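You operate a simulated robot arm through the tools that you are given. There is no shell and no other tool.

Carry out the task below with a simulated robot arm. There is one attempt and no reset: what you move stays moved.

JOB
The capacitance meter's plate is dusty: clean under the yellow disc and measure it again.
Fine: contact off before lifting; disc on the blue mat meanwhile; teal block back; contact on to measure. What is to be rubbed or washed off counts as gone when no trace of it is left.

Only the result counts: the job must be done as asked and must still hold three seconds after the hand-in. Knocking over, shifting, dropping, spilling or breaking anything else fails it.

ROBOT AND FRAMES
A 7-joint arm with a two-finger parallel gripper, fixed in place. Base frame: the origin is on the floor under the middle of its stand, x ahead of it, y to its left, z up. Lengths are in mm, angles in rad, forces in N, time in s.
It reaches about 1479 mm from its shoulder. Its first joint turns from -2.897 to 2.897 rad. Payload 4.4 kg.
Tool frame: the origin (TCP) lies between the finger pads and is the grasp point; the fingertips stand 23 mm ahead of it; z points along the fingers, y is the line along which they close. Largest opening 94 mm; finger width 38, thickness 10; the body of the gripper, 54 by 96 mm, starts 39 mm behind the TCP.
Orientation is that of the tool frame in the base frame, as a unit quaternion [w, x, y, z]. With the fingers straight down and closing along the base's y, the tool's x points along the base's -x, its y along +y and its z along -z.

CONTROLS
- The arm moves only by the tool play_rows. Its arguments are lists of equal length, an entry for each row: "travel": the shift along the tool's x, y, z in mm, a list of three; "angular": the turn, a rotation vector about the tool's x, y, z in rad, a list of three; "hand": the closure in counts, from 0 (fully open) to 255 (shut). In form: {"travel": [[x, y, z], ...], "angular": [[rx, ry, rz], ...], "hand": [hand, ...]}. A call has 1 to 20 rows; each row shifts and turns the commanded pose from where the row before left it, along the tool's axes as they then stand. Each row takes 0.2 s and may step no farther than 50 mm and 0.15 rad from the row before; otherwise, or with a gripper value out of range, the whole call is refused. A pose out of reach is approached as far as the arm can. The call stops where the force on the tool passes 90 N (or 10 N more than at its start, if that is more) or the arm is blocked; 0.2 s more then pass. Each finger travels about 72 mm/s and halts on what it meets, pressing with about 31 N; the grip force reading is that of the motor and also rises with nothing between the fingers. The clock runs only during rows and for 0.2 s after the last one: add rows that do not move to give the fingers time. It gives the time, the measured TCP pose, the force on the tool (base axes), the opening and the grip force at its end, in the units of the frame above (readings bear some noise), with the torque about the TCP (base axes, N m) and any sound that the robot's microphone picked up.
- Cameras (640 x 400 px; columns grow to the right, rows downward): "scene" is fixed at [220.4, -498, 1663.9]; the picture's right is [0.45, -0.89, 0.00], its down [-0.51, -0.26, -0.82] and it looks along [0.73, 0.37, -0.57] (base axes); focal length 362 px, centre (320, 200). "wrist" rides on the gripper at [86, 16, -75] in the tool frame; the picture's right is [-0.18, 0.98, 0.00], its down [-0.58, -0.11, -0.81] and it looks along [-0.79, -0.15, 0.59] (tool axes); focal length 243 px, centre (320, 200). There is no depth. A picture from a camera that has moved, and an enlarged one, comes with that camera's place and axes in the base frame and with its lens.
- camera(camera): a new picture of that camera. No time passes.
- close_up(camera, box): a new picture of the part [left, top, right, bottom] of that camera's present view, enlarged. No time passes.
- finish_job(): hands the job in; it is judged then, once.

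Places have to be worked out from the pictures, the camera data and where the tool is seen. Open the gripper and draw the arm clear of the work before you hand the job in, unless the task says otherwise.

The tools are called after ">>>" as name(argument=value, ...) on one line, values as JSON. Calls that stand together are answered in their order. play_rows: Moves the arm, as the interface text tells. Its arguments: {"type":"object","properties":{"travel":{"type":"array"},"angular":{"type":"array"},"hand":{"type":"array"}},"required":["travel","angular","hand"]} The other tools are called the same way: camera (camera) takes a picture; close_up (camera, box) takes an enlarged picture of a part of a camera's view; finish_job () hands the job in.

At the start:

```text
clock: 0.0
ee_pos: [741.7, 295.9, 1222.4]
tcp_rot: [0.0, -0.001, 1.0, 0.001]
ft_force: [0.7, -0.4, 0.3]
ft_torque: [0.04, 0.0, -0.02]
finger_gap: 93.7
grip_force: 0.1
```

scene: 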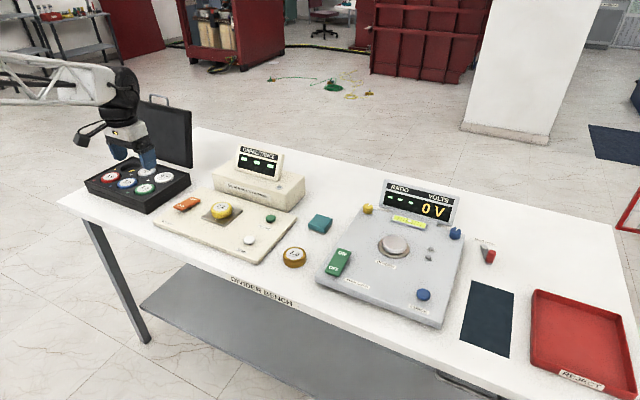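
wrist: 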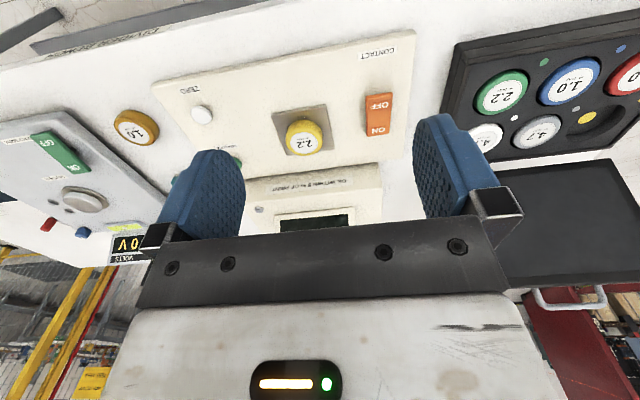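

I'll begin by looking closely at the scene: the capacitance meter with its yellow disc, the teal block, and the blue mat.

>>> close_up(camera="scene", box=[140, 130, 340, 280])

>>> close_up(camera="scene", box=[300, 160, 640, 400])

>>> close_up(camera="wrist", box=[140, 40, 460, 240])

```text
2.67 times, centred on (240, 205) of scene
camera zoom: at [220.4, -498.0, 1663.9], right [0.45, -0.89, 0.0], down [-0.51, -0.26, -0.82], along [0.73, 0.37, -0.57], focal length 964 px, centre (533, 187)
```

zoom: 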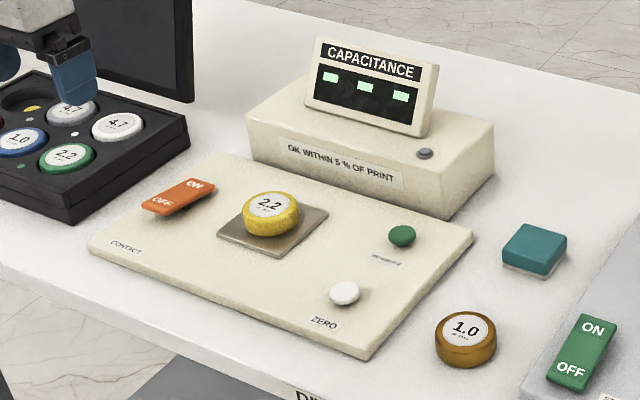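

```text
1.67 times, centred on (470, 280) of scene
camera zoom: at [220.4, -498.0, 1663.9], right [0.45, -0.89, 0.0], down [-0.51, -0.26, -0.82], along [0.73, 0.37, -0.57], focal length 603 px, centre (70, 67)
```

zoom: 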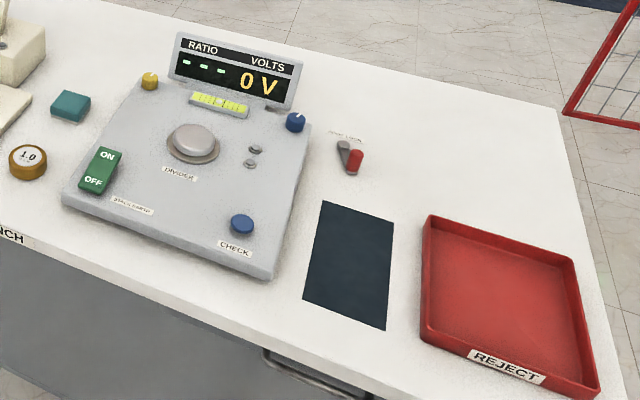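

```text
2.00 times, centred on (300, 140) of wrist
camera zoom: at [655.1, 312.8, 1296.6], right [0.18, 0.98, 0.0], down [0.58, -0.11, 0.81], along [0.79, -0.15, -0.59], focal length 485 px, centre (360, 320)
```

zoom: 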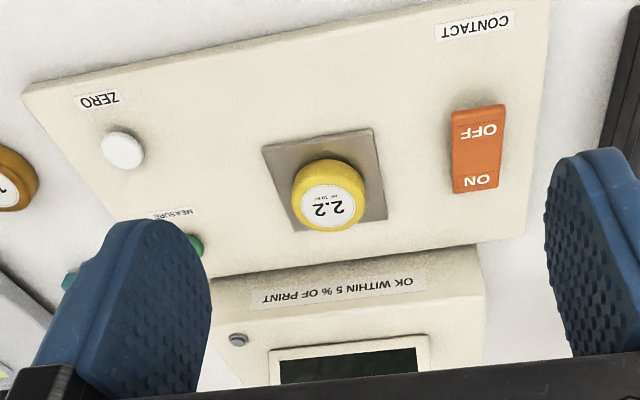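

The disc is at roughly (938, 231, ~955). I'll lower the wrist camera in front of the capacitance meter to see the switch state and the plate in detail.

>>> play_rows(travel=[[-9, -7, 36], [-9, -7, 36], [-9, -7, 36], [-9, -7, 36], [-9, -7, 36], [0, 0, 0]], angular=[[0, 0, 0], [0, 0, 0], [0, 0, 0], [0, 0, 0], [0, 0, 0], [0, 0, 0]], hand=[0, 0, 0, 0, 0, 0])

>>> camera(camera="wrist")

>>> camera(camera="scene")

```text
clock: 1.4
ee_pos: [785.8, 261.5, 1043.4]
tcp_rot: [0.001, 0.001, 1.0, 0.0]
ft_force: [-0.9, 0.0, 0.2]
ft_torque: [0.01, 0.0, 0.0]
finger_gap: 94.3
grip_force: 0.0
```

```text
taken
camera wrist: at [699.1, 278.1, 1116.7], right [0.18, 0.98, 0.0], down [0.58, -0.11, 0.81], along [0.79, -0.15, -0.59], focal length 243 px, centre (320, 200)
```

wrist: 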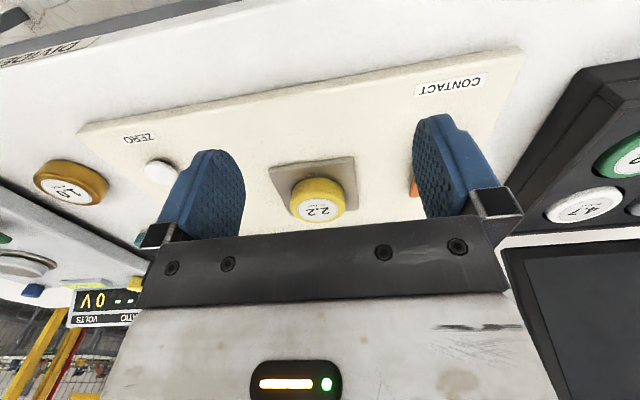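

```text
taken
```

scene: 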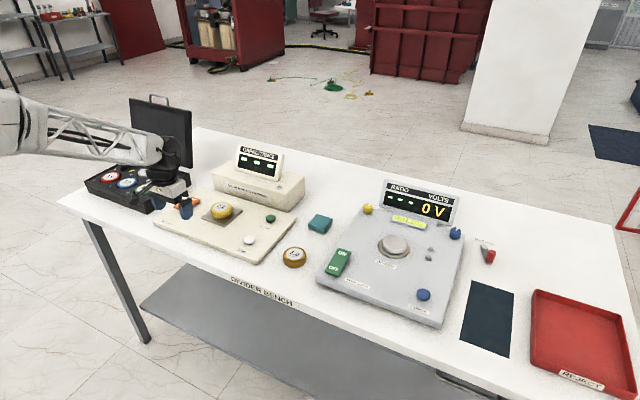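

The disc sits on a metal plate. I'll zoom in on this view to see the disc's height and the plate dust.

>>> close_up(camera="wrist", box=[240, 130, 400, 230])

>>> close_up(camera="scene", box=[150, 180, 310, 280])

```text
4.00 times, centred on (320, 180) of wrist
camera zoom: at [699.1, 278.1, 1116.7], right [0.18, 0.98, 0.0], down [0.58, -0.11, 0.81], along [0.79, -0.15, -0.59], focal length 970 px, centre (320, 280)
```

zoom: 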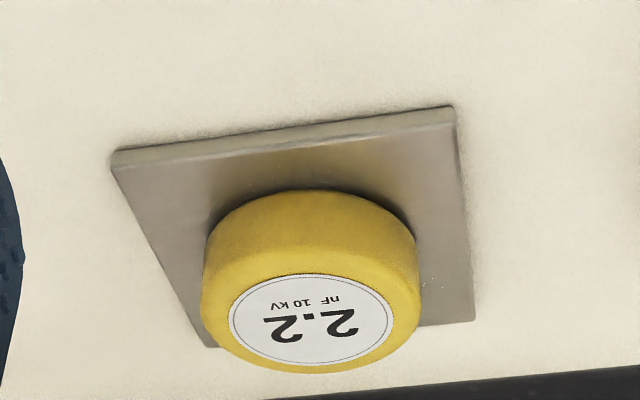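

```text
4.00 times, centred on (230, 230) of scene
camera zoom: at [220.4, -498.0, 1663.9], right [0.45, -0.89, 0.0], down [-0.51, -0.26, -0.82], along [0.73, 0.37, -0.57], focal length 1446 px, centre (680, 80)
```

zoom: 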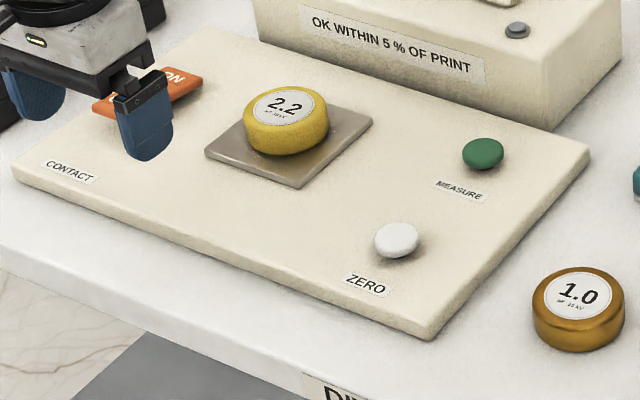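

The disc top is near z≈951 and the plate top near z≈926. I'll shift left to look at the orange CONTACT rocker between the fingers.

>>> play_rows(travel=[[5, 44, 0], [5, 44, 0], [5, 44, 0], [0, 0, 0]], angular=[[0, 0, 0], [0, 0, 0], [0, 0, 0], [0, 0, 0]], hand=[0, 0, 0, 0])

>>> camera(camera="wrist")

>>> close_up(camera="wrist", box=[240, 110, 400, 230])

```text
clock: 2.4
ee_pos: [770.6, 392.3, 1042.9]
tcp_rot: [0.001, 0.0, 1.0, 0.0]
ft_force: [0.0, -0.1, 0.7]
ft_torque: [-0.03, -0.02, 0.01]
finger_gap: 94.0
grip_force: 0.1
```

```text
taken
camera wrist: at [684.8, 409.6, 1117.3], right [0.18, 0.98, 0.0], down [0.58, -0.11, 0.81], along [0.79, -0.15, -0.59], focal length 243 px, centre (320, 200)
```

wrist: 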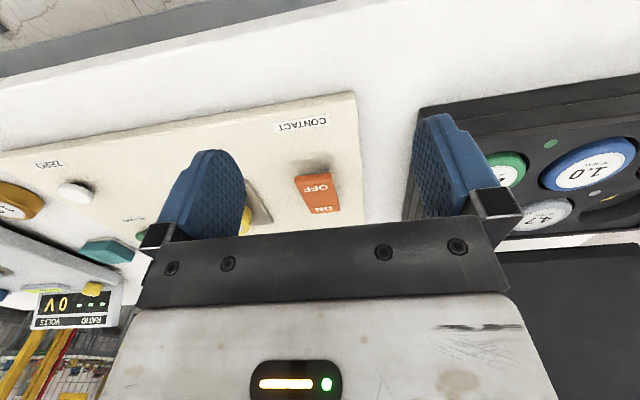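

```text
3.33 times, centred on (320, 170) of wrist
camera zoom: at [684.8, 409.6, 1117.3], right [0.18, 0.98, 0.0], down [0.58, -0.11, 0.81], along [0.79, -0.15, -0.59], focal length 809 px, centre (320, 300)
```

zoom: 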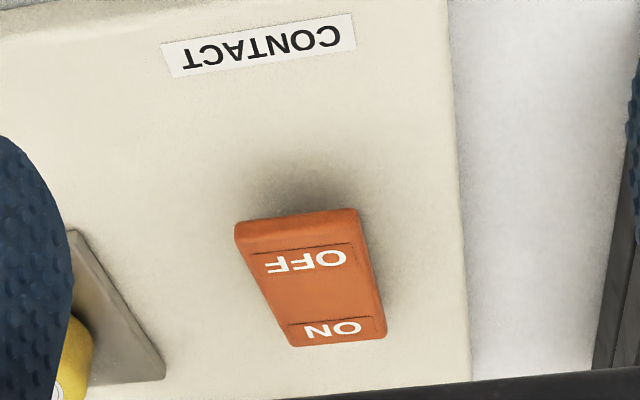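

The near (OFF) end of the rocker is raised with a shadow under it, so CONTACT is currently ON. I'll close the fingers and move above the OFF end at about (887, 366).

>>> play_rows(travel=[[-29, -6.5, 0], [-29, -6.5, 0], [-29, -6.5, 0], [-29, -6.5, 0], [0, 0, 25], [0, 0, 20], [0, 0, 0]], angular=[[0, 0, 0], [0, 0, 0], [0, 0, 0], [0, 0, 0], [0, 0, 0], [0, 0, 0], [0, 0, 0]], hand=[255, 255, 255, 255, 255, 255, 255])

>>> camera(camera="wrist")

>>> close_up(camera="scene", box=[150, 150, 310, 250])

```text
clock: 4.0
ee_pos: [887.3, 368.3, 997.9]
tcp_rot: [0.0, 0.0, 1.0, 0.001]
ft_force: [-0.3, -0.8, -0.2]
ft_torque: [0.0, -0.03, -0.04]
finger_gap: 0.0
grip_force: 31.2
```

```text
taken
camera wrist: at [800.9, 385.0, 1072.4], right [0.18, 0.98, 0.0], down [0.58, -0.11, 0.81], along [0.79, -0.15, -0.59], focal length 243 px, centre (320, 200)
```

wrist: 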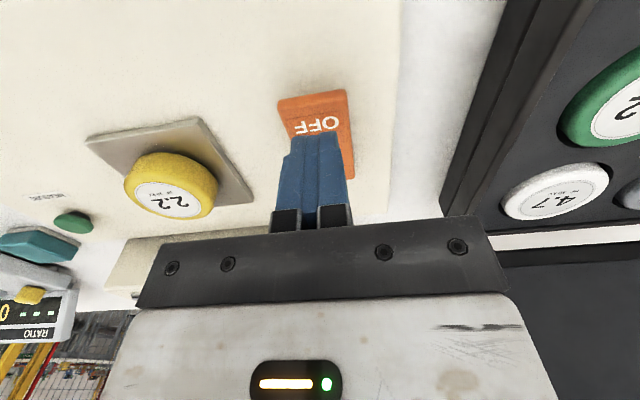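

```text
4.00 times, centred on (230, 200) of scene
camera zoom: at [220.4, -498.0, 1663.9], right [0.45, -0.89, 0.0], down [-0.51, -0.26, -0.82], along [0.73, 0.37, -0.57], focal length 1446 px, centre (680, 200)
```

zoom: 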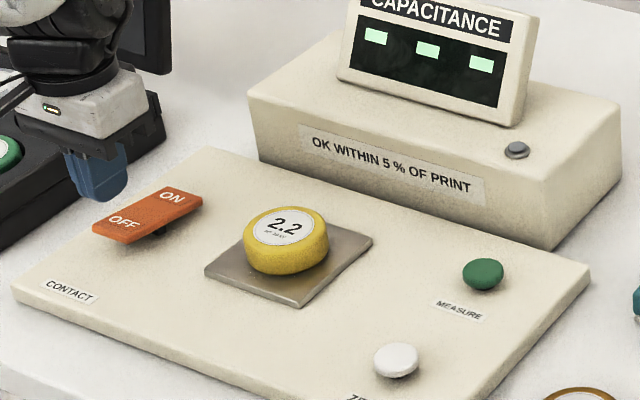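

The fingers are above the OFF half of the rocker (near edge x≈875, OFF text x≈896). I'll descend in small steps and watch the force.

>>> play_rows(travel=[[0, 0, 12], [0, 0, 10], [0, 0, 3], [0, 0, 3], [0, 0, 3], [0, 0, 0]], angular=[[0, 0, 0], [0, 0, 0], [0, 0, 0], [0, 0, 0], [0, 0, 0], [0, 0, 0]], hand=[255, 255, 255, 255, 255, 255])

>>> close_up(camera="scene", box=[150, 150, 310, 250])

```text
clock: 5.4
ee_pos: [887.0, 368.1, 968.1]
tcp_rot: [0.001, 0.0, 1.0, 0.0]
ft_force: [-1.1, 0.3, 1.1]
ft_torque: [0.02, 0.04, 0.01]
finger_gap: 0.2
grip_force: 31.0
```

```text
4.00 times, centred on (230, 200) of scene
camera zoom: at [220.4, -498.0, 1663.9], right [0.45, -0.89, 0.0], down [-0.51, -0.26, -0.82], along [0.73, 0.37, -0.57], focal length 1446 px, centre (680, 200)
```

zoom: 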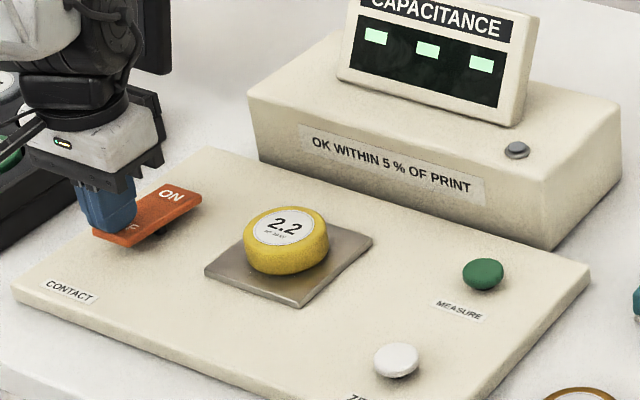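

No contact yet (tip at z≈945). I'll continue in 2 mm steps.

>>> play_rows(travel=[[0, 0, 2], [0, 0, 2], [0, 0, 2], [0, 0, 0]], angular=[[0, 0, 0], [0, 0, 0], [0, 0, 0], [0, 0, 0]], hand=[255, 255, 255, 255])

>>> close_up(camera="scene", box=[150, 170, 230, 220])

```text
clock: 6.4
ee_pos: [887.4, 367.8, 962.0]
tcp_rot: [0.0, 0.0, 1.0, -0.001]
ft_force: [-3.9, -1.1, 4.8]
ft_torque: [0.04, 0.01, 0.01]
finger_gap: 0.2
grip_force: 31.3
```

```text
8.00 times, centred on (190, 195) of scene
camera zoom: at [220.4, -498.0, 1663.9], right [0.45, -0.89, 0.0], down [-0.51, -0.26, -0.82], along [0.73, 0.37, -0.57], focal length 2893 px, centre (1360, 240)
```

zoom: 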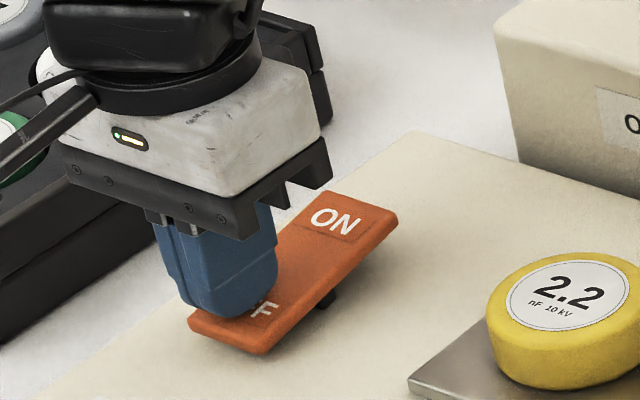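

Contact is made (about 5 N) and the rocker is starting to tilt. I'll keep pressing in 2 mm steps.

>>> play_rows(travel=[[0, 0, 2], [0, 0, 2], [0, 0, 2], [0, 0, 2], [0, 0, 0]], angular=[[0, 0, 0], [0, 0, 0], [0, 0, 0], [0, 0, 0], [0, 0, 0]], hand=[255, 255, 255, 255, 255])

>>> close_up(camera="scene", box=[150, 170, 230, 220])

```text
clock: 7.3
ee_pos: [890.6, 367.4, 962.2]
tcp_rot: [0.005, 0.0, 1.0, 0.002]
ft_force: [-1.7, 0.0, 8.8]
ft_torque: [-0.06, -0.11, 0.17]
finger_gap: 0.0
grip_force: 30.8
stopped in row 4: the force on the tool passed its limit at 96 N (the readings are from after the stop); the commanded pose is now the measured one
```

```text
8.00 times, centred on (190, 195) of scene
camera zoom: at [220.4, -498.0, 1663.9], right [0.45, -0.89, 0.0], down [-0.51, -0.26, -0.82], along [0.73, 0.37, -0.57], focal length 2893 px, centre (1360, 240)
```

zoom: 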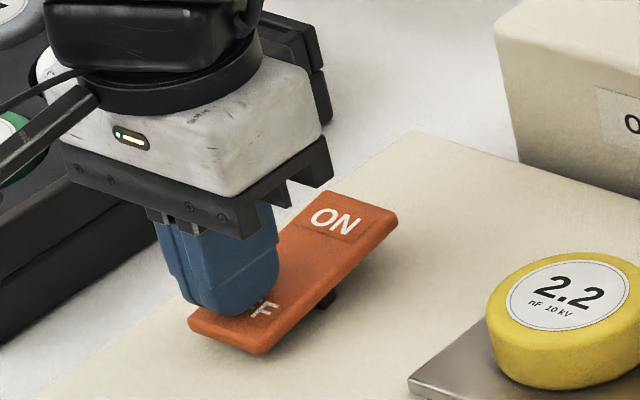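

Compared with before contact, the near end has moved down about 3 px and the far (ON) end has moved up, so the rocker seems to have flipped to its stop. I'll lift off and verify.

>>> play_rows(travel=[[0, 0, -15], [0, 0, -30], [0, 0, -30], [40, 0, 0], [40, 0, 0], [0, 0, 0]], angular=[[0, 0, 0], [0, 0, 0], [0, 0, 0], [0, 0, 0], [0, 0, 0], [0, 0, 0]], hand=[255, 255, 255, 255, 120, 0])

>>> close_up(camera="wrist", box=[200, 80, 440, 230])

>>> close_up(camera="scene", box=[150, 150, 310, 250])

```text
clock: 8.7
ee_pos: [807.5, 367.8, 1035.3]
tcp_rot: [0.004, 0.0, 1.0, 0.002]
ft_force: [0.2, -0.1, 0.8]
ft_torque: [-0.01, 0.0, 0.01]
finger_gap: 80.9
grip_force: 0.2
```

```text
2.67 times, centred on (320, 155) of wrist
camera zoom: at [720.9, 383.7, 1107.6], right [0.18, 0.98, 0.0], down [0.58, -0.11, 0.81], along [0.8, -0.15, -0.59], focal length 647 px, centre (320, 320)
```

zoom: 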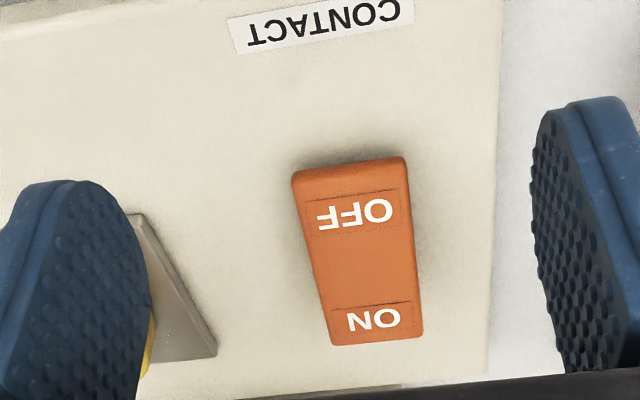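

```text
4.00 times, centred on (230, 200) of scene
camera zoom: at [220.4, -498.0, 1663.9], right [0.45, -0.89, 0.0], down [-0.51, -0.26, -0.82], along [0.73, 0.37, -0.57], focal length 1446 px, centre (680, 200)
```

zoom: 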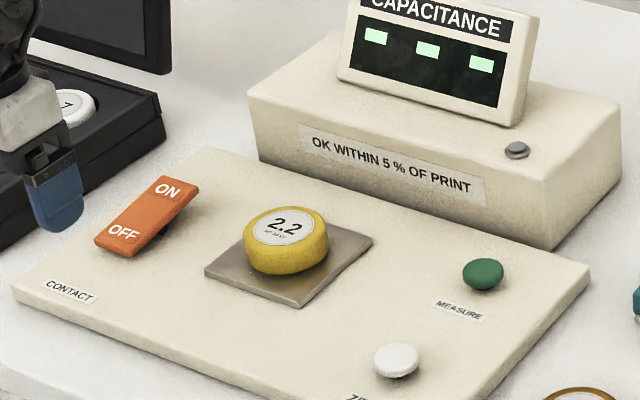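

The rocker now clearly shows OFF pressed down and ON raised, so contact is off. Next I'll move in front of the yellow disc for a precise close view.

>>> play_rows(travel=[[0, 0, 0], [-20, -41, 10], [-20, -41, 15], [-20, -41, 20], [0, 0, 0]], angular=[[0.004, 0.008, 0], [0, 0, 0], [0, 0, 0], [0, 0, 0], [0, 0, 0]], hand=[0, 0, 0, 0, 0])

>>> camera(camera="wrist")

>>> close_up(camera="wrist", box=[220, 100, 420, 230])

```text
clock: 9.9
ee_pos: [867.8, 244.8, 990.1]
tcp_rot: [-0.001, 0.0, 1.0, -0.001]
ft_force: [0.9, 0.2, 0.2]
ft_torque: [-0.01, -0.03, -0.01]
finger_gap: 93.9
grip_force: 0.0
```

```text
taken
camera wrist: at [781.7, 261.2, 1063.8], right [0.18, 0.98, 0.0], down [0.58, -0.11, 0.81], along [0.79, -0.15, -0.59], focal length 243 px, centre (320, 200)
```

wrist: 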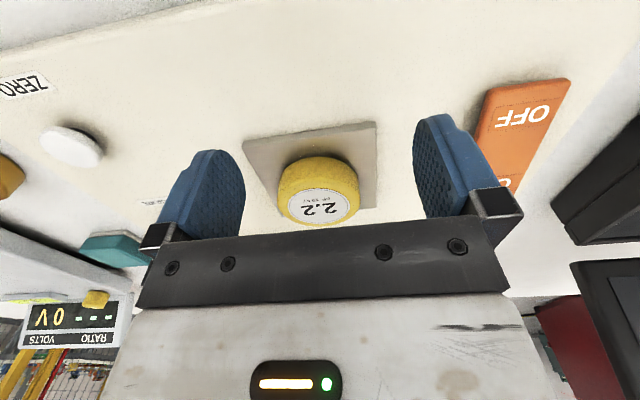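

```text
3.08 times, centred on (320, 165) of wrist
camera zoom: at [781.7, 261.2, 1063.8], right [0.18, 0.98, 0.0], down [0.58, -0.11, 0.81], along [0.79, -0.15, -0.59], focal length 746 px, centre (320, 308)
```

zoom: 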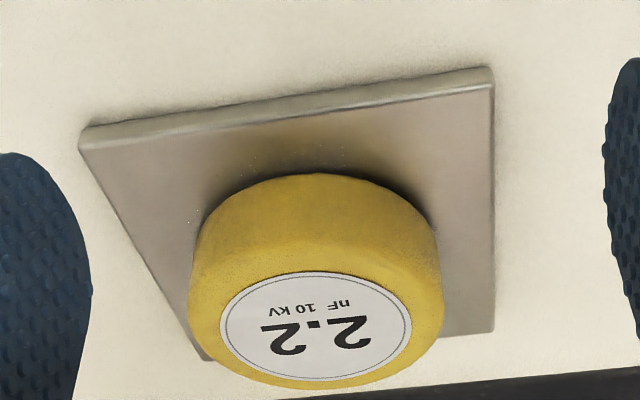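

The plate measures x 892–991, y 182–280 and the disc is centred at about (942, 231). I'll move over it with open fingers and descend to leave the tips a few mm above the plate.

>>> play_rows(travel=[[-37, -7, 0], [-37, -7, 0], [0, 0, 12], [0, 0, 12], [0, 0, 6], [0, 0, 4], [0, 0, 0]], angular=[[0, 0, 0], [0, 0, 0], [0, 0, 0], [0, 0, 0], [0, 0, 0], [0, 0, 0], [0, 0, 0]], hand=[0, 0, 0, 0, 0, 0, 0])

>>> camera(camera="wrist")

>>> close_up(camera="scene", box=[150, 150, 310, 250])

```text
clock: 11.5
ee_pos: [941.7, 231.0, 955.9]
tcp_rot: [-0.001, 0.001, 1.0, -0.001]
ft_force: [1.0, 0.5, 0.7]
ft_torque: [-0.03, 0.0, 0.01]
finger_gap: 94.0
grip_force: 0.2
```

```text
taken
camera wrist: at [855.6, 246.8, 1029.6], right [0.18, 0.98, 0.0], down [0.58, -0.11, 0.81], along [0.79, -0.15, -0.59], focal length 243 px, centre (320, 200)
```

wrist: 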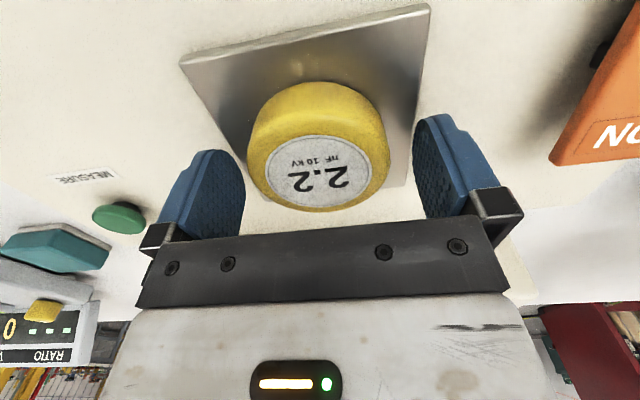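

```text
4.00 times, centred on (230, 200) of scene
camera zoom: at [220.4, -498.0, 1663.9], right [0.45, -0.89, 0.0], down [-0.51, -0.26, -0.82], along [0.73, 0.37, -0.57], focal length 1446 px, centre (680, 200)
```

zoom: 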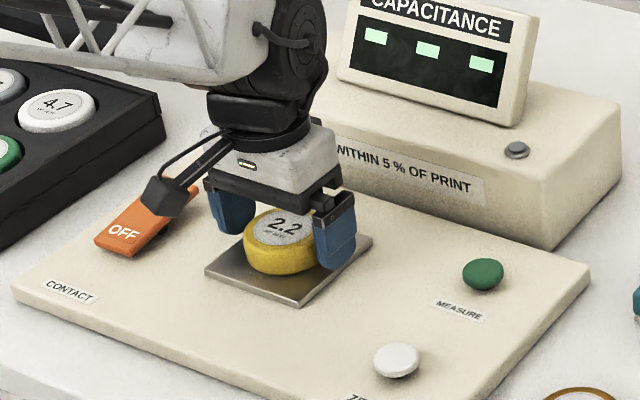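

Disc is between the fingers; let me zoom to check its centring along x before closing.

>>> close_up(camera="wrist", box=[220, 60, 420, 220])

>>> close_up(camera="scene", box=[195, 190, 255, 228])

```text
2.50 times, centred on (320, 140) of wrist
camera zoom: at [855.6, 246.8, 1029.6], right [0.18, 0.98, 0.0], down [0.58, -0.11, 0.81], along [0.79, -0.15, -0.59], focal length 606 px, centre (320, 350)
```

zoom: 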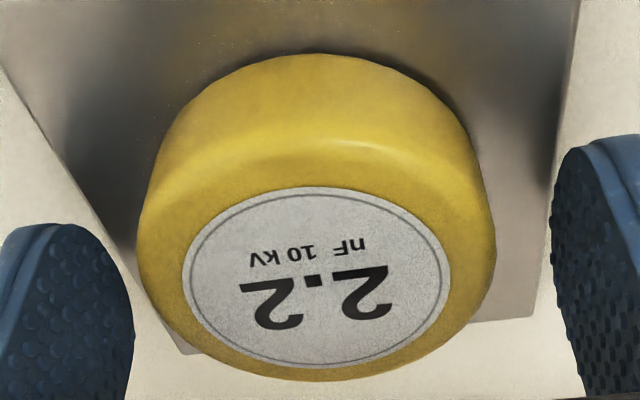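

```text
10.53 times, centred on (225, 209) of scene
camera zoom: at [220.4, -498.0, 1663.9], right [0.45, -0.89, 0.0], down [-0.51, -0.26, -0.82], along [0.73, 0.37, -0.57], focal length 3806 px, centre (1320, 105)
```

zoom: 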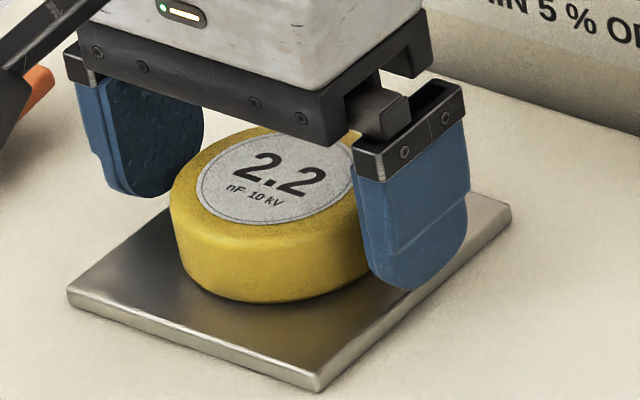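

The disc is centred within about 2 mm. I'll close on it, then check the grip.

>>> play_rows(travel=[[0, 0, 0], [0, 0, 0], [0, 0, 0], [0, 0, 0]], angular=[[0, 0, 0], [0, 0, 0], [0, 0, 0], [0, 0, 0]], hand=[255, 255, 255, 255])

>>> close_up(camera="scene", box=[195, 190, 255, 228])

```text
clock: 12.5
ee_pos: [941.4, 230.5, 956.5]
tcp_rot: [0.0, 0.0, 1.0, -0.001]
ft_force: [-0.6, -0.7, 0.5]
ft_torque: [0.09, -0.02, 0.01]
finger_gap: 67.5
grip_force: 31.0
```

```text
10.53 times, centred on (225, 209) of scene
camera zoom: at [220.4, -498.0, 1663.9], right [0.45, -0.89, 0.0], down [-0.51, -0.26, -0.82], along [0.73, 0.37, -0.57], focal length 3806 px, centre (1320, 105)
```

zoom: 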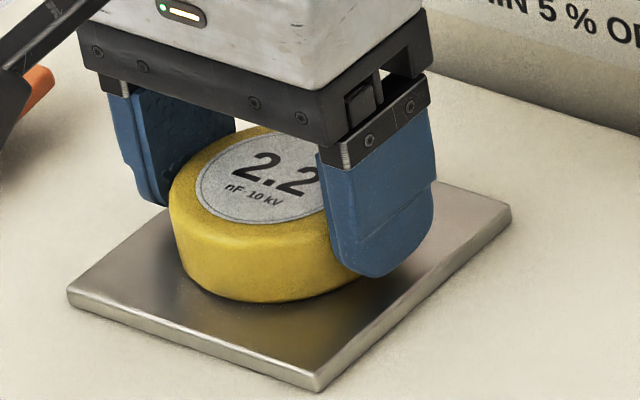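

The disc is gripped (67.5 mm wide). I'll lift it straight up, holding the same orientation, and look at the plate.

>>> play_rows(travel=[[0, 0, -8], [0, 0, -20], [0, 0, -40], [0, 0, -40], [0, 0, -40], [0, 0, -20], [0, 0, 0]], angular=[[0, 0, 0], [0, 0, 0], [0, 0, 0], [0, 0, 0], [0, 0, 0], [0, 0, 0], [0, 0, 0]], hand=[255, 255, 255, 255, 255, 255, 255])

>>> camera(camera="wrist")

>>> close_up(camera="scene", box=[150, 150, 310, 250])

```text
clock: 14.1
ee_pos: [942.4, 230.6, 1124.5]
tcp_rot: [-0.001, 0.0, 1.0, -0.001]
ft_force: [-0.1, 0.5, -2.5]
ft_torque: [-0.01, -0.03, -0.01]
finger_gap: 67.4
grip_force: 30.9
```

```text
taken
camera wrist: at [856.3, 247.2, 1198.5], right [0.18, 0.98, 0.0], down [0.58, -0.11, 0.81], along [0.79, -0.15, -0.59], focal length 243 px, centre (320, 200)
```

wrist: 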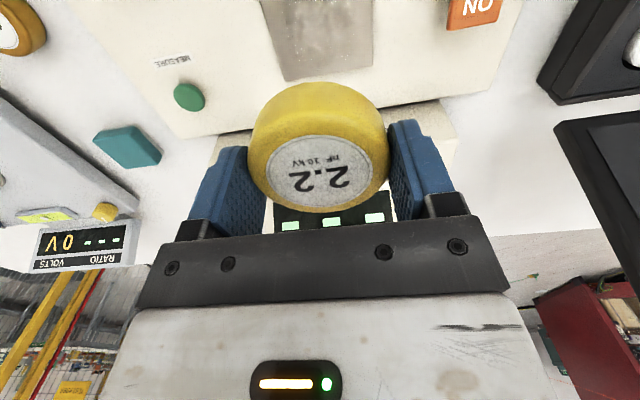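

```text
4.00 times, centred on (230, 200) of scene
camera zoom: at [220.4, -498.0, 1663.9], right [0.45, -0.89, 0.0], down [-0.51, -0.26, -0.82], along [0.73, 0.37, -0.57], focal length 1446 px, centre (680, 200)
```

zoom: 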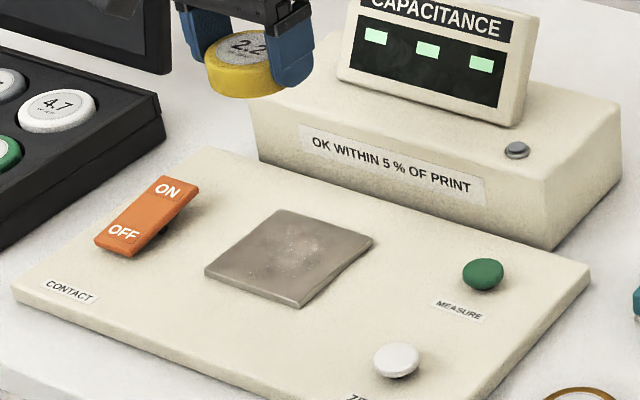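

Dust is visible in the middle of the plate. Now I'll carry the disc at this height to above the blue mat, centred near (935, -615).

>>> play_rows(travel=[[0, -47, 0], [0, -47, 0], [0, -47, 0], [0, -47, 0], [0, -47, 0], [0, -47, 0], [0, -47, 0], [0, -47, 0], [0, -47, 0], [0, -47, 0], [0, -47, 0], [0, -47, 0], [0, -47, 0], [0, -47, 0], [0, -47, 0], [0, -47, 0], [4, -47, 0], [4, -47, 0], [0, 0, 0]], angular=[[0, 0, 0], [0, 0, 0], [0, 0, 0], [0, 0, 0], [0, 0, 0], [0, 0, 0], [0, 0, 0], [0, 0, 0], [0, 0, 0], [0, 0, 0], [0, 0, 0], [0, 0, 0], [0, 0, 0], [0, 0, 0], [0, 0, 0], [0, 0, 0], [0, 0, 0], [0, 0, 0], [0, 0, 0]], hand=[255, 255, 255, 255, 255, 255, 255, 255, 255, 255, 255, 255, 255, 255, 255, 255, 255, 255, 255])

>>> camera(camera="wrist")

>>> camera(camera="scene")

```text
clock: 18.1
ee_pos: [935.0, -614.9, 1126.6]
tcp_rot: [-0.001, 0.0, 1.0, -0.001]
ft_force: [0.4, -0.1, -2.4]
ft_torque: [0.01, 0.03, 0.01]
finger_gap: 67.4
grip_force: 31.0
```

```text
taken
camera wrist: at [848.6, -598.5, 1198.7], right [0.18, 0.98, 0.0], down [0.58, -0.11, 0.81], along [0.79, -0.15, -0.59], focal length 243 px, centre (320, 200)
```

wrist: 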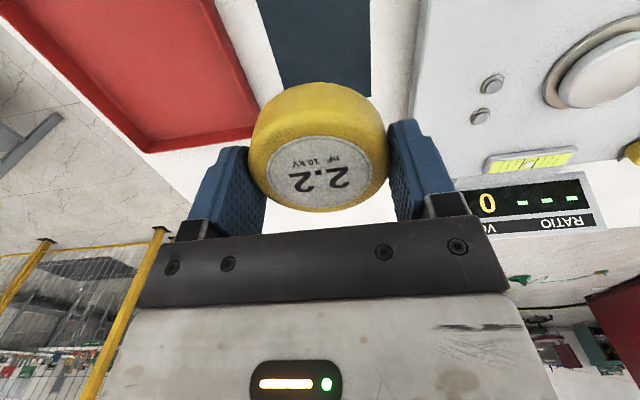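

```text
taken
```

scene: 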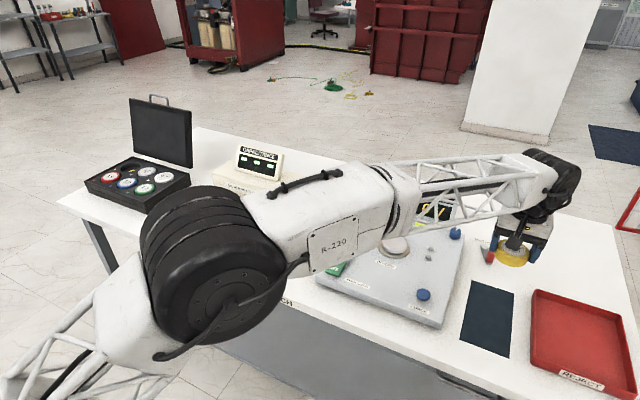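

The mat's y range from this view is about -675 to -565, so I'll shift -3 mm in y and descend toward it in stages.

>>> play_rows(travel=[[0, -3, 40], [0, 0, 40], [0, 0, 40], [0, 0, 30], [0, 0, 15], [0, 0, 0]], angular=[[0, 0, 0], [0, 0, 0], [0, 0, 0], [0, 0, 0], [0, 0, 0], [0, 0, 0]], hand=[255, 255, 255, 255, 255, 255])

>>> camera(camera="wrist")

>>> close_up(camera="scene", box=[430, 220, 590, 340])

```text
clock: 19.5
ee_pos: [935.9, -618.5, 960.0]
tcp_rot: [-0.001, 0.0, 1.0, -0.001]
ft_force: [-0.2, 0.6, -2.5]
ft_torque: [0.01, 0.02, -0.02]
finger_gap: 67.5
grip_force: 30.8
```

```text
taken
camera wrist: at [848.7, -601.9, 1033.7], right [0.18, 0.98, 0.0], down [0.58, -0.11, 0.81], along [0.79, -0.15, -0.59], focal length 243 px, centre (320, 200)
```

wrist: 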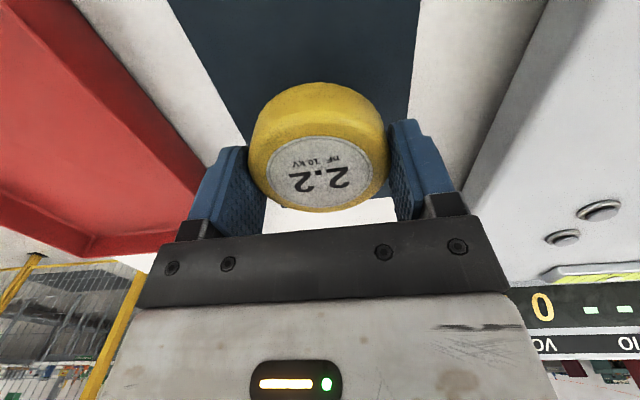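

```text
3.33 times, centred on (510, 280) of scene
camera zoom: at [220.4, -498.0, 1663.9], right [0.45, -0.89, 0.0], down [-0.51, -0.26, -0.82], along [0.73, 0.37, -0.57], focal length 1205 px, centre (-313, -67)
```

zoom: 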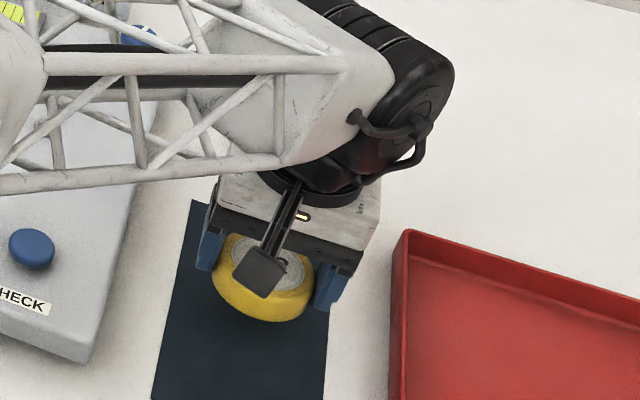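

The disc is well centred over the mat. I'll lower it gently and watch for contact in the force reading.

>>> play_rows(travel=[[0, 0, 8], [0, 0, 6], [0, 0, 3], [0, 0, 3], [0, 0, 0]], angular=[[0, 0, 0], [0, 0, 0], [0, 0, 0], [0, 0, 0], [0, 0, 0]], hand=[255, 255, 255, 255, 255])

>>> close_up(camera="scene", box=[470, 260, 550, 320])

```text
clock: 20.7
ee_pos: [934.4, -618.3, 941.2]
tcp_rot: [-0.001, 0.0, 1.0, -0.001]
ft_force: [-0.5, -0.1, -3.4]
ft_torque: [0.0, -0.02, 0.02]
finger_gap: 67.4
grip_force: 31.1
```

```text
6.67 times, centred on (510, 290) of scene
camera zoom: at [220.4, -498.0, 1663.9], right [0.45, -0.89, 0.0], down [-0.51, -0.26, -0.82], along [0.73, 0.37, -0.57], focal length 2411 px, centre (-947, -400)
```

zoom: 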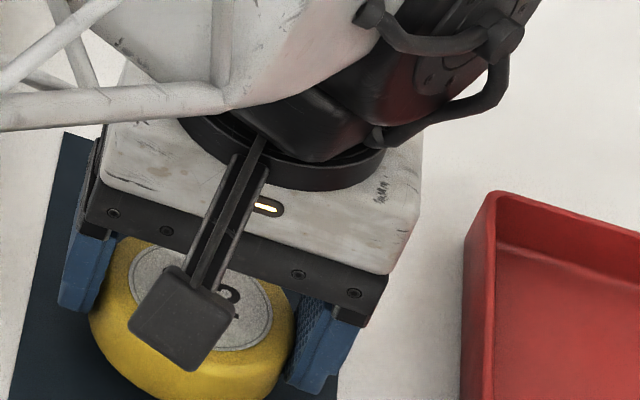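

Still hanging free. I'll continue lowering in 2 mm steps.

>>> play_rows(travel=[[0, 0, 2], [0, 0, 2], [0, 0, 2], [0, 0, 0]], angular=[[0, 0, 0], [0, 0, 0], [0, 0, 0], [0, 0, 0]], hand=[255, 255, 255, 255])

>>> camera(camera="wrist")

```text
clock: 21.7
ee_pos: [934.2, -618.6, 932.9]
tcp_rot: [-0.001, 0.0, 1.0, -0.001]
ft_force: [0.4, -0.5, -2.6]
ft_torque: [0.0, -0.04, -0.01]
finger_gap: 67.3
grip_force: 31.3
```

```text
taken
camera wrist: at [847.8, -601.9, 1007.5], right [0.18, 0.98, 0.0], down [0.58, -0.11, 0.81], along [0.79, -0.15, -0.59], focal length 243 px, centre (320, 200)
```

wrist: 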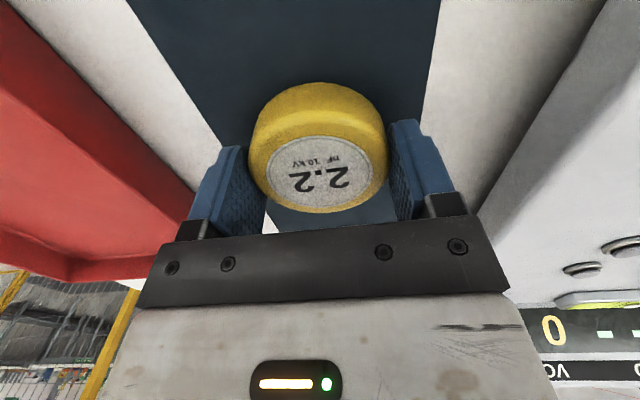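

No contact yet; continuing in 2 mm steps.

>>> play_rows(travel=[[0, 0, 2], [0, 0, 2], [0, 0, 0]], angular=[[0, 0, 0], [0, 0, 0], [0, 0, 0]], hand=[255, 255, 255])

```text
clock: 22.5
ee_pos: [933.9, -618.7, 929.5]
tcp_rot: [-0.001, 0.0, 1.0, -0.001]
ft_force: [0.3, -0.8, -2.6]
ft_torque: [0.0, 0.03, -0.02]
finger_gap: 67.4
grip_force: 31.1
```

Still free-hanging at TCP z≈929.5; two more steps.

>>> play_rows(travel=[[0, 0, 2], [0, 0, 1.5], [0, 0, 0]], angular=[[0, 0, 0], [0, 0, 0], [0, 0, 0]], hand=[255, 255, 255])

>>> close_up(camera="scene", box=[460, 270, 540, 330])

```text
clock: 23.3
ee_pos: [935.5, -618.5, 929.0]
tcp_rot: [0.001, -0.001, 1.0, -0.001]
ft_force: [-2.7, 2.2, 15.8]
ft_torque: [0.53, 0.35, 0.04]
finger_gap: 67.7
grip_force: 31.3
```

```text
6.67 times, centred on (500, 300) of scene
camera zoom: at [220.4, -498.0, 1663.9], right [0.45, -0.89, 0.0], down [-0.51, -0.26, -0.82], along [0.73, 0.37, -0.57], focal length 2411 px, centre (-880, -467)
```

zoom: 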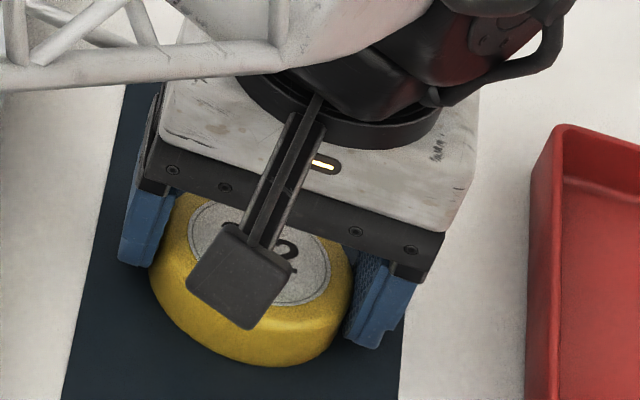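

The disc has touched the mat (contact force ≈ 16 N at TCP z≈929). I'll ease up 1 mm, open the fingers and rise clear.

>>> play_rows(travel=[[0, 0, -1], [0, 0, 0], [0, 0, 0], [0, 0, 0], [0, 0, -30], [0, 0, -40], [0, 0, -40], [0, 0, -40], [0, 0, -40], [0, 0, 0]], angular=[[0, 0, 0], [0, 0, 0], [0, 0, 0], [0, 0, 0], [0, 0, 0], [0, 0, 0], [0, 0, 0], [0, 0, 0], [0, 0, 0], [0, 0, 0]], hand=[255, 150, 0, 0, 0, 0, 0, 0, 0, 0])

>>> camera(camera="wrist")

>>> close_up(camera="scene", box=[430, 240, 590, 360])

```text
clock: 25.5
ee_pos: [932.8, -617.9, 1118.0]
tcp_rot: [-0.001, 0.0, 1.0, -0.002]
ft_force: [-0.6, -0.1, 0.8]
ft_torque: [-0.01, 0.03, -0.02]
finger_gap: 94.0
grip_force: 0.1
```

```text
taken
camera wrist: at [847.9, -602.9, 1191.4], right [0.18, 0.98, 0.0], down [0.58, -0.11, 0.81], along [0.79, -0.15, -0.59], focal length 243 px, centre (320, 200)
```

wrist: 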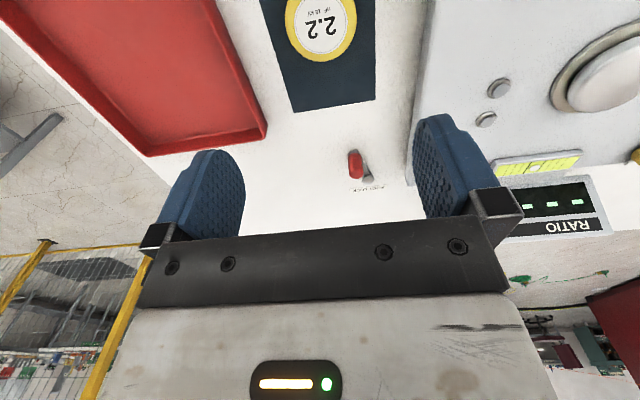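

```text
3.33 times, centred on (510, 300) of scene
camera zoom: at [220.4, -498.0, 1663.9], right [0.45, -0.89, 0.0], down [-0.51, -0.26, -0.82], along [0.73, 0.37, -0.57], focal length 1205 px, centre (-313, -133)
```

zoom: 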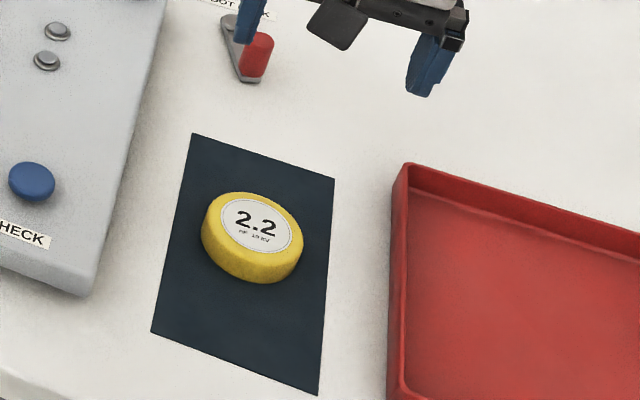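

The disc rests flat on the mat at about (934, -618). Now I'll move over to look at the teal block, estimated at about (1043, -75).

>>> play_rows(travel=[[3, 47, 0], [3, 47, 0], [3, 47, 0], [3, 47, 0], [3, 47, 0], [3, 47, 0], [3, 47, 0], [3, 47, 0], [3, 47, 0], [3, 47, 0], [3, 47, 0], [3, 47, 0], [0, 8, 25], [0, 0, 25], [0, 0, 25], [0, 0, 0]], angular=[[0, 0, 0], [0, 0, 0], [0, 0, 0], [0, 0, 0], [0, 0, 0], [0, 0, 0], [0, 0, 0], [0, 0, 0], [0, 0, 0], [0, 0, 0], [0, 0, 0], [0, 0, 0], [0, 0, 0], [0, 0, 0], [0, 0, 0], [0, 0, 0]], hand=[0, 0, 0, 0, 0, 0, 0, 0, 0, 0, 0, 0, 0, 0, 0, 0])

>>> camera(camera="wrist")

>>> close_up(camera="wrist", box=[240, 130, 400, 230])

>>> close_up(camera="scene", box=[270, 190, 370, 260])

```text
clock: 28.9
ee_pos: [897.7, -45.3, 1042.2]
tcp_rot: [-0.001, 0.0, 1.0, -0.001]
ft_force: [-0.2, 0.4, -0.2]
ft_torque: [-0.02, -0.02, 0.02]
finger_gap: 94.0
grip_force: 0.0
```

```text
taken
camera wrist: at [811.5, -29.7, 1115.2], right [0.18, 0.98, 0.0], down [0.58, -0.11, 0.81], along [0.79, -0.15, -0.59], focal length 243 px, centre (320, 200)
```

wrist: 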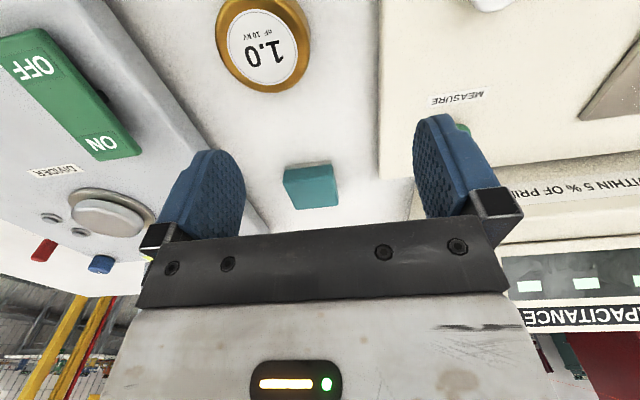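

```text
4.00 times, centred on (320, 180) of wrist
camera zoom: at [811.5, -29.7, 1115.2], right [0.18, 0.98, 0.0], down [0.58, -0.11, 0.81], along [0.79, -0.15, -0.59], focal length 970 px, centre (320, 280)
```

zoom: 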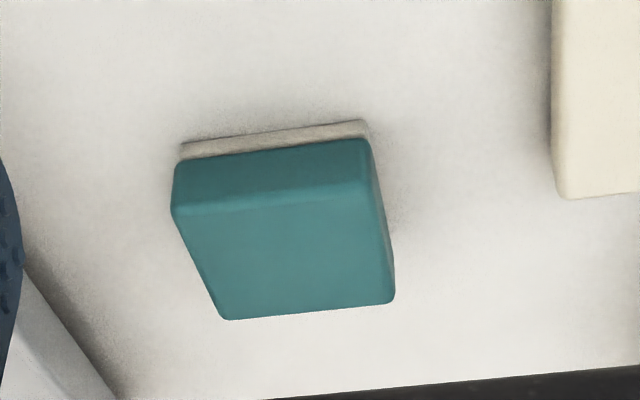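

```text
5.71 times, centred on (320, 225) of scene
camera zoom: at [220.4, -498.0, 1663.9], right [0.45, -0.89, 0.0], down [-0.51, -0.26, -0.82], along [0.73, 0.37, -0.57], focal length 2066 px, centre (320, 57)
```

zoom: 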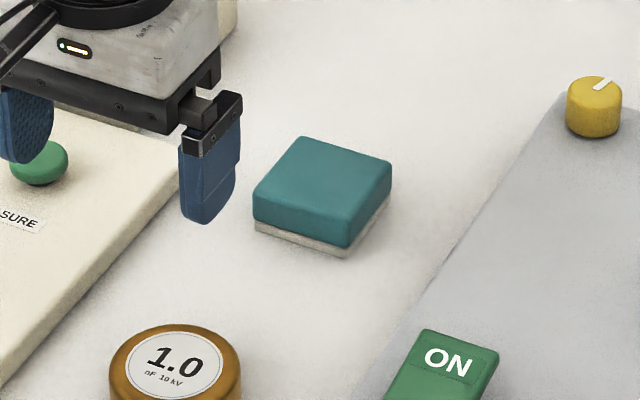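

The teal block has a felt underside, is axis-aligned, about 60 × 60 × 27 mm, centred near (1053, -84). I'll move above it with open fingers at a safe height.

>>> play_rows(travel=[[-39, -9.7, 0], [-39, -9.7, 0], [-39, -9.7, 0], [-38.5, -9.6, 0], [0, 0, 30], [0, 0, 25], [0, 0, 0]], angular=[[0, 0, 0], [0, 0, 0], [0, 0, 0], [0, 0, 0], [0, 0, 0], [0, 0, 0], [0, 0, 0]], hand=[0, 0, 0, 0, 0, 0, 0])

>>> camera(camera="wrist")

>>> close_up(camera="wrist", box=[220, 60, 420, 220])

>>> close_up(camera="scene", box=[270, 170, 370, 250])

```text
clock: 30.5
ee_pos: [1053.0, -84.3, 986.5]
tcp_rot: [-0.001, -0.001, 1.0, -0.001]
ft_force: [0.5, 0.1, -0.1]
ft_torque: [-0.04, -0.02, -0.01]
finger_gap: 93.8
grip_force: 0.0
```

```text
taken
camera wrist: at [967.2, -67.7, 1060.0], right [0.18, 0.98, 0.0], down [0.58, -0.11, 0.81], along [0.79, -0.15, -0.59], focal length 243 px, centre (320, 200)
```

wrist: 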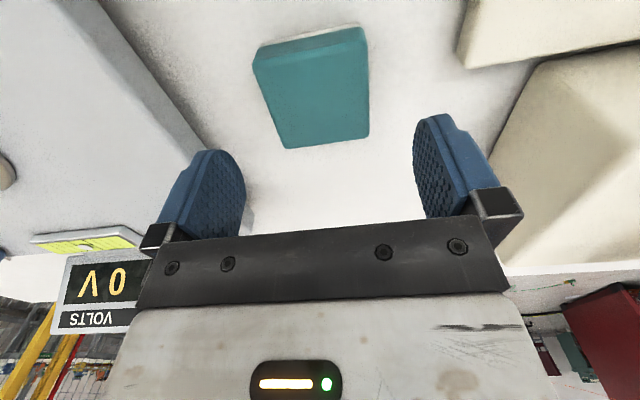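

```text
2.50 times, centred on (320, 140) of wrist
camera zoom: at [967.2, -67.7, 1060.0], right [0.18, 0.98, 0.0], down [0.58, -0.11, 0.81], along [0.79, -0.15, -0.59], focal length 606 px, centre (320, 350)
```

zoom: 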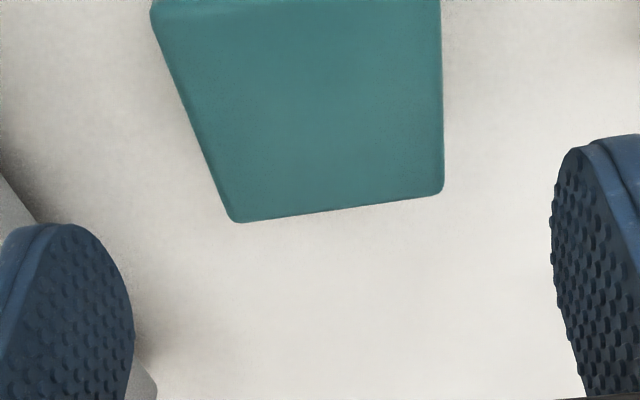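

```text
5.00 times, centred on (320, 210) of scene
camera zoom: at [220.4, -498.0, 1663.9], right [0.45, -0.89, 0.0], down [-0.51, -0.26, -0.82], along [0.73, 0.37, -0.57], focal length 1808 px, centre (320, 150)
```

zoom: 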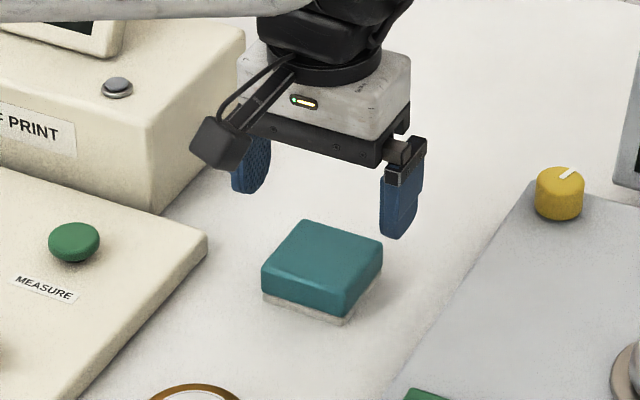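

The block's centre works out to (1052, -84.7), matching the TCP to about 1 mm. I'll descend to TCP z≈929 (tips ~7 mm above the bench) and close.

>>> play_rows(travel=[[1, 0, 20], [0, 0, 20], [0, 0, 10], [0, 0, 5], [0, 0, 2], [0, 0, 0]], angular=[[0, 0, 0], [0, 0, 0], [0, 0, 0], [0, 0, 0], [0, 0, 0], [0, 0, 0]], hand=[0, 0, 0, 0, 0, 0])

>>> close_up(camera="scene", box=[290, 190, 350, 235])

>>> camera(camera="wrist")

```text
clock: 31.9
ee_pos: [1052.6, -85.2, 929.1]
tcp_rot: [-0.002, 0.001, 1.0, -0.001]
ft_force: [-0.6, 0.3, 0.2]
ft_torque: [0.04, 0.0, 0.0]
finger_gap: 93.9
grip_force: 0.1
```

```text
8.89 times, centred on (320, 212) of scene
camera zoom: at [220.4, -498.0, 1663.9], right [0.45, -0.89, 0.0], down [-0.51, -0.26, -0.82], along [0.73, 0.37, -0.57], focal length 3214 px, centre (320, 89)
```

zoom: 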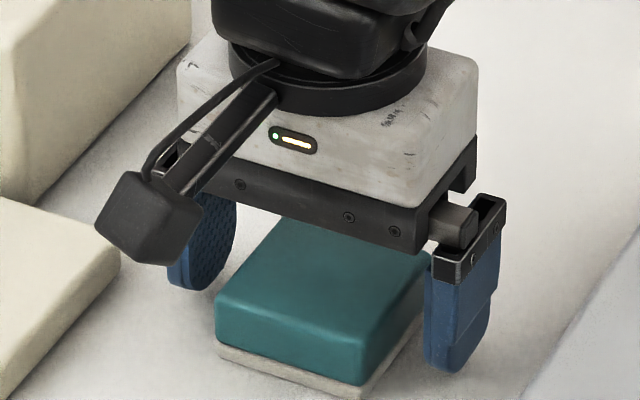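

```text
taken
camera wrist: at [966.5, -68.4, 1003.5], right [0.18, 0.98, 0.0], down [0.58, -0.11, 0.81], along [0.79, -0.15, -0.59], focal length 243 px, centre (320, 200)
```

wrist: 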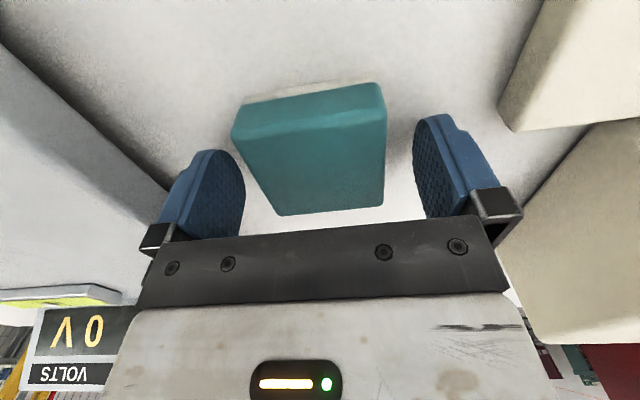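

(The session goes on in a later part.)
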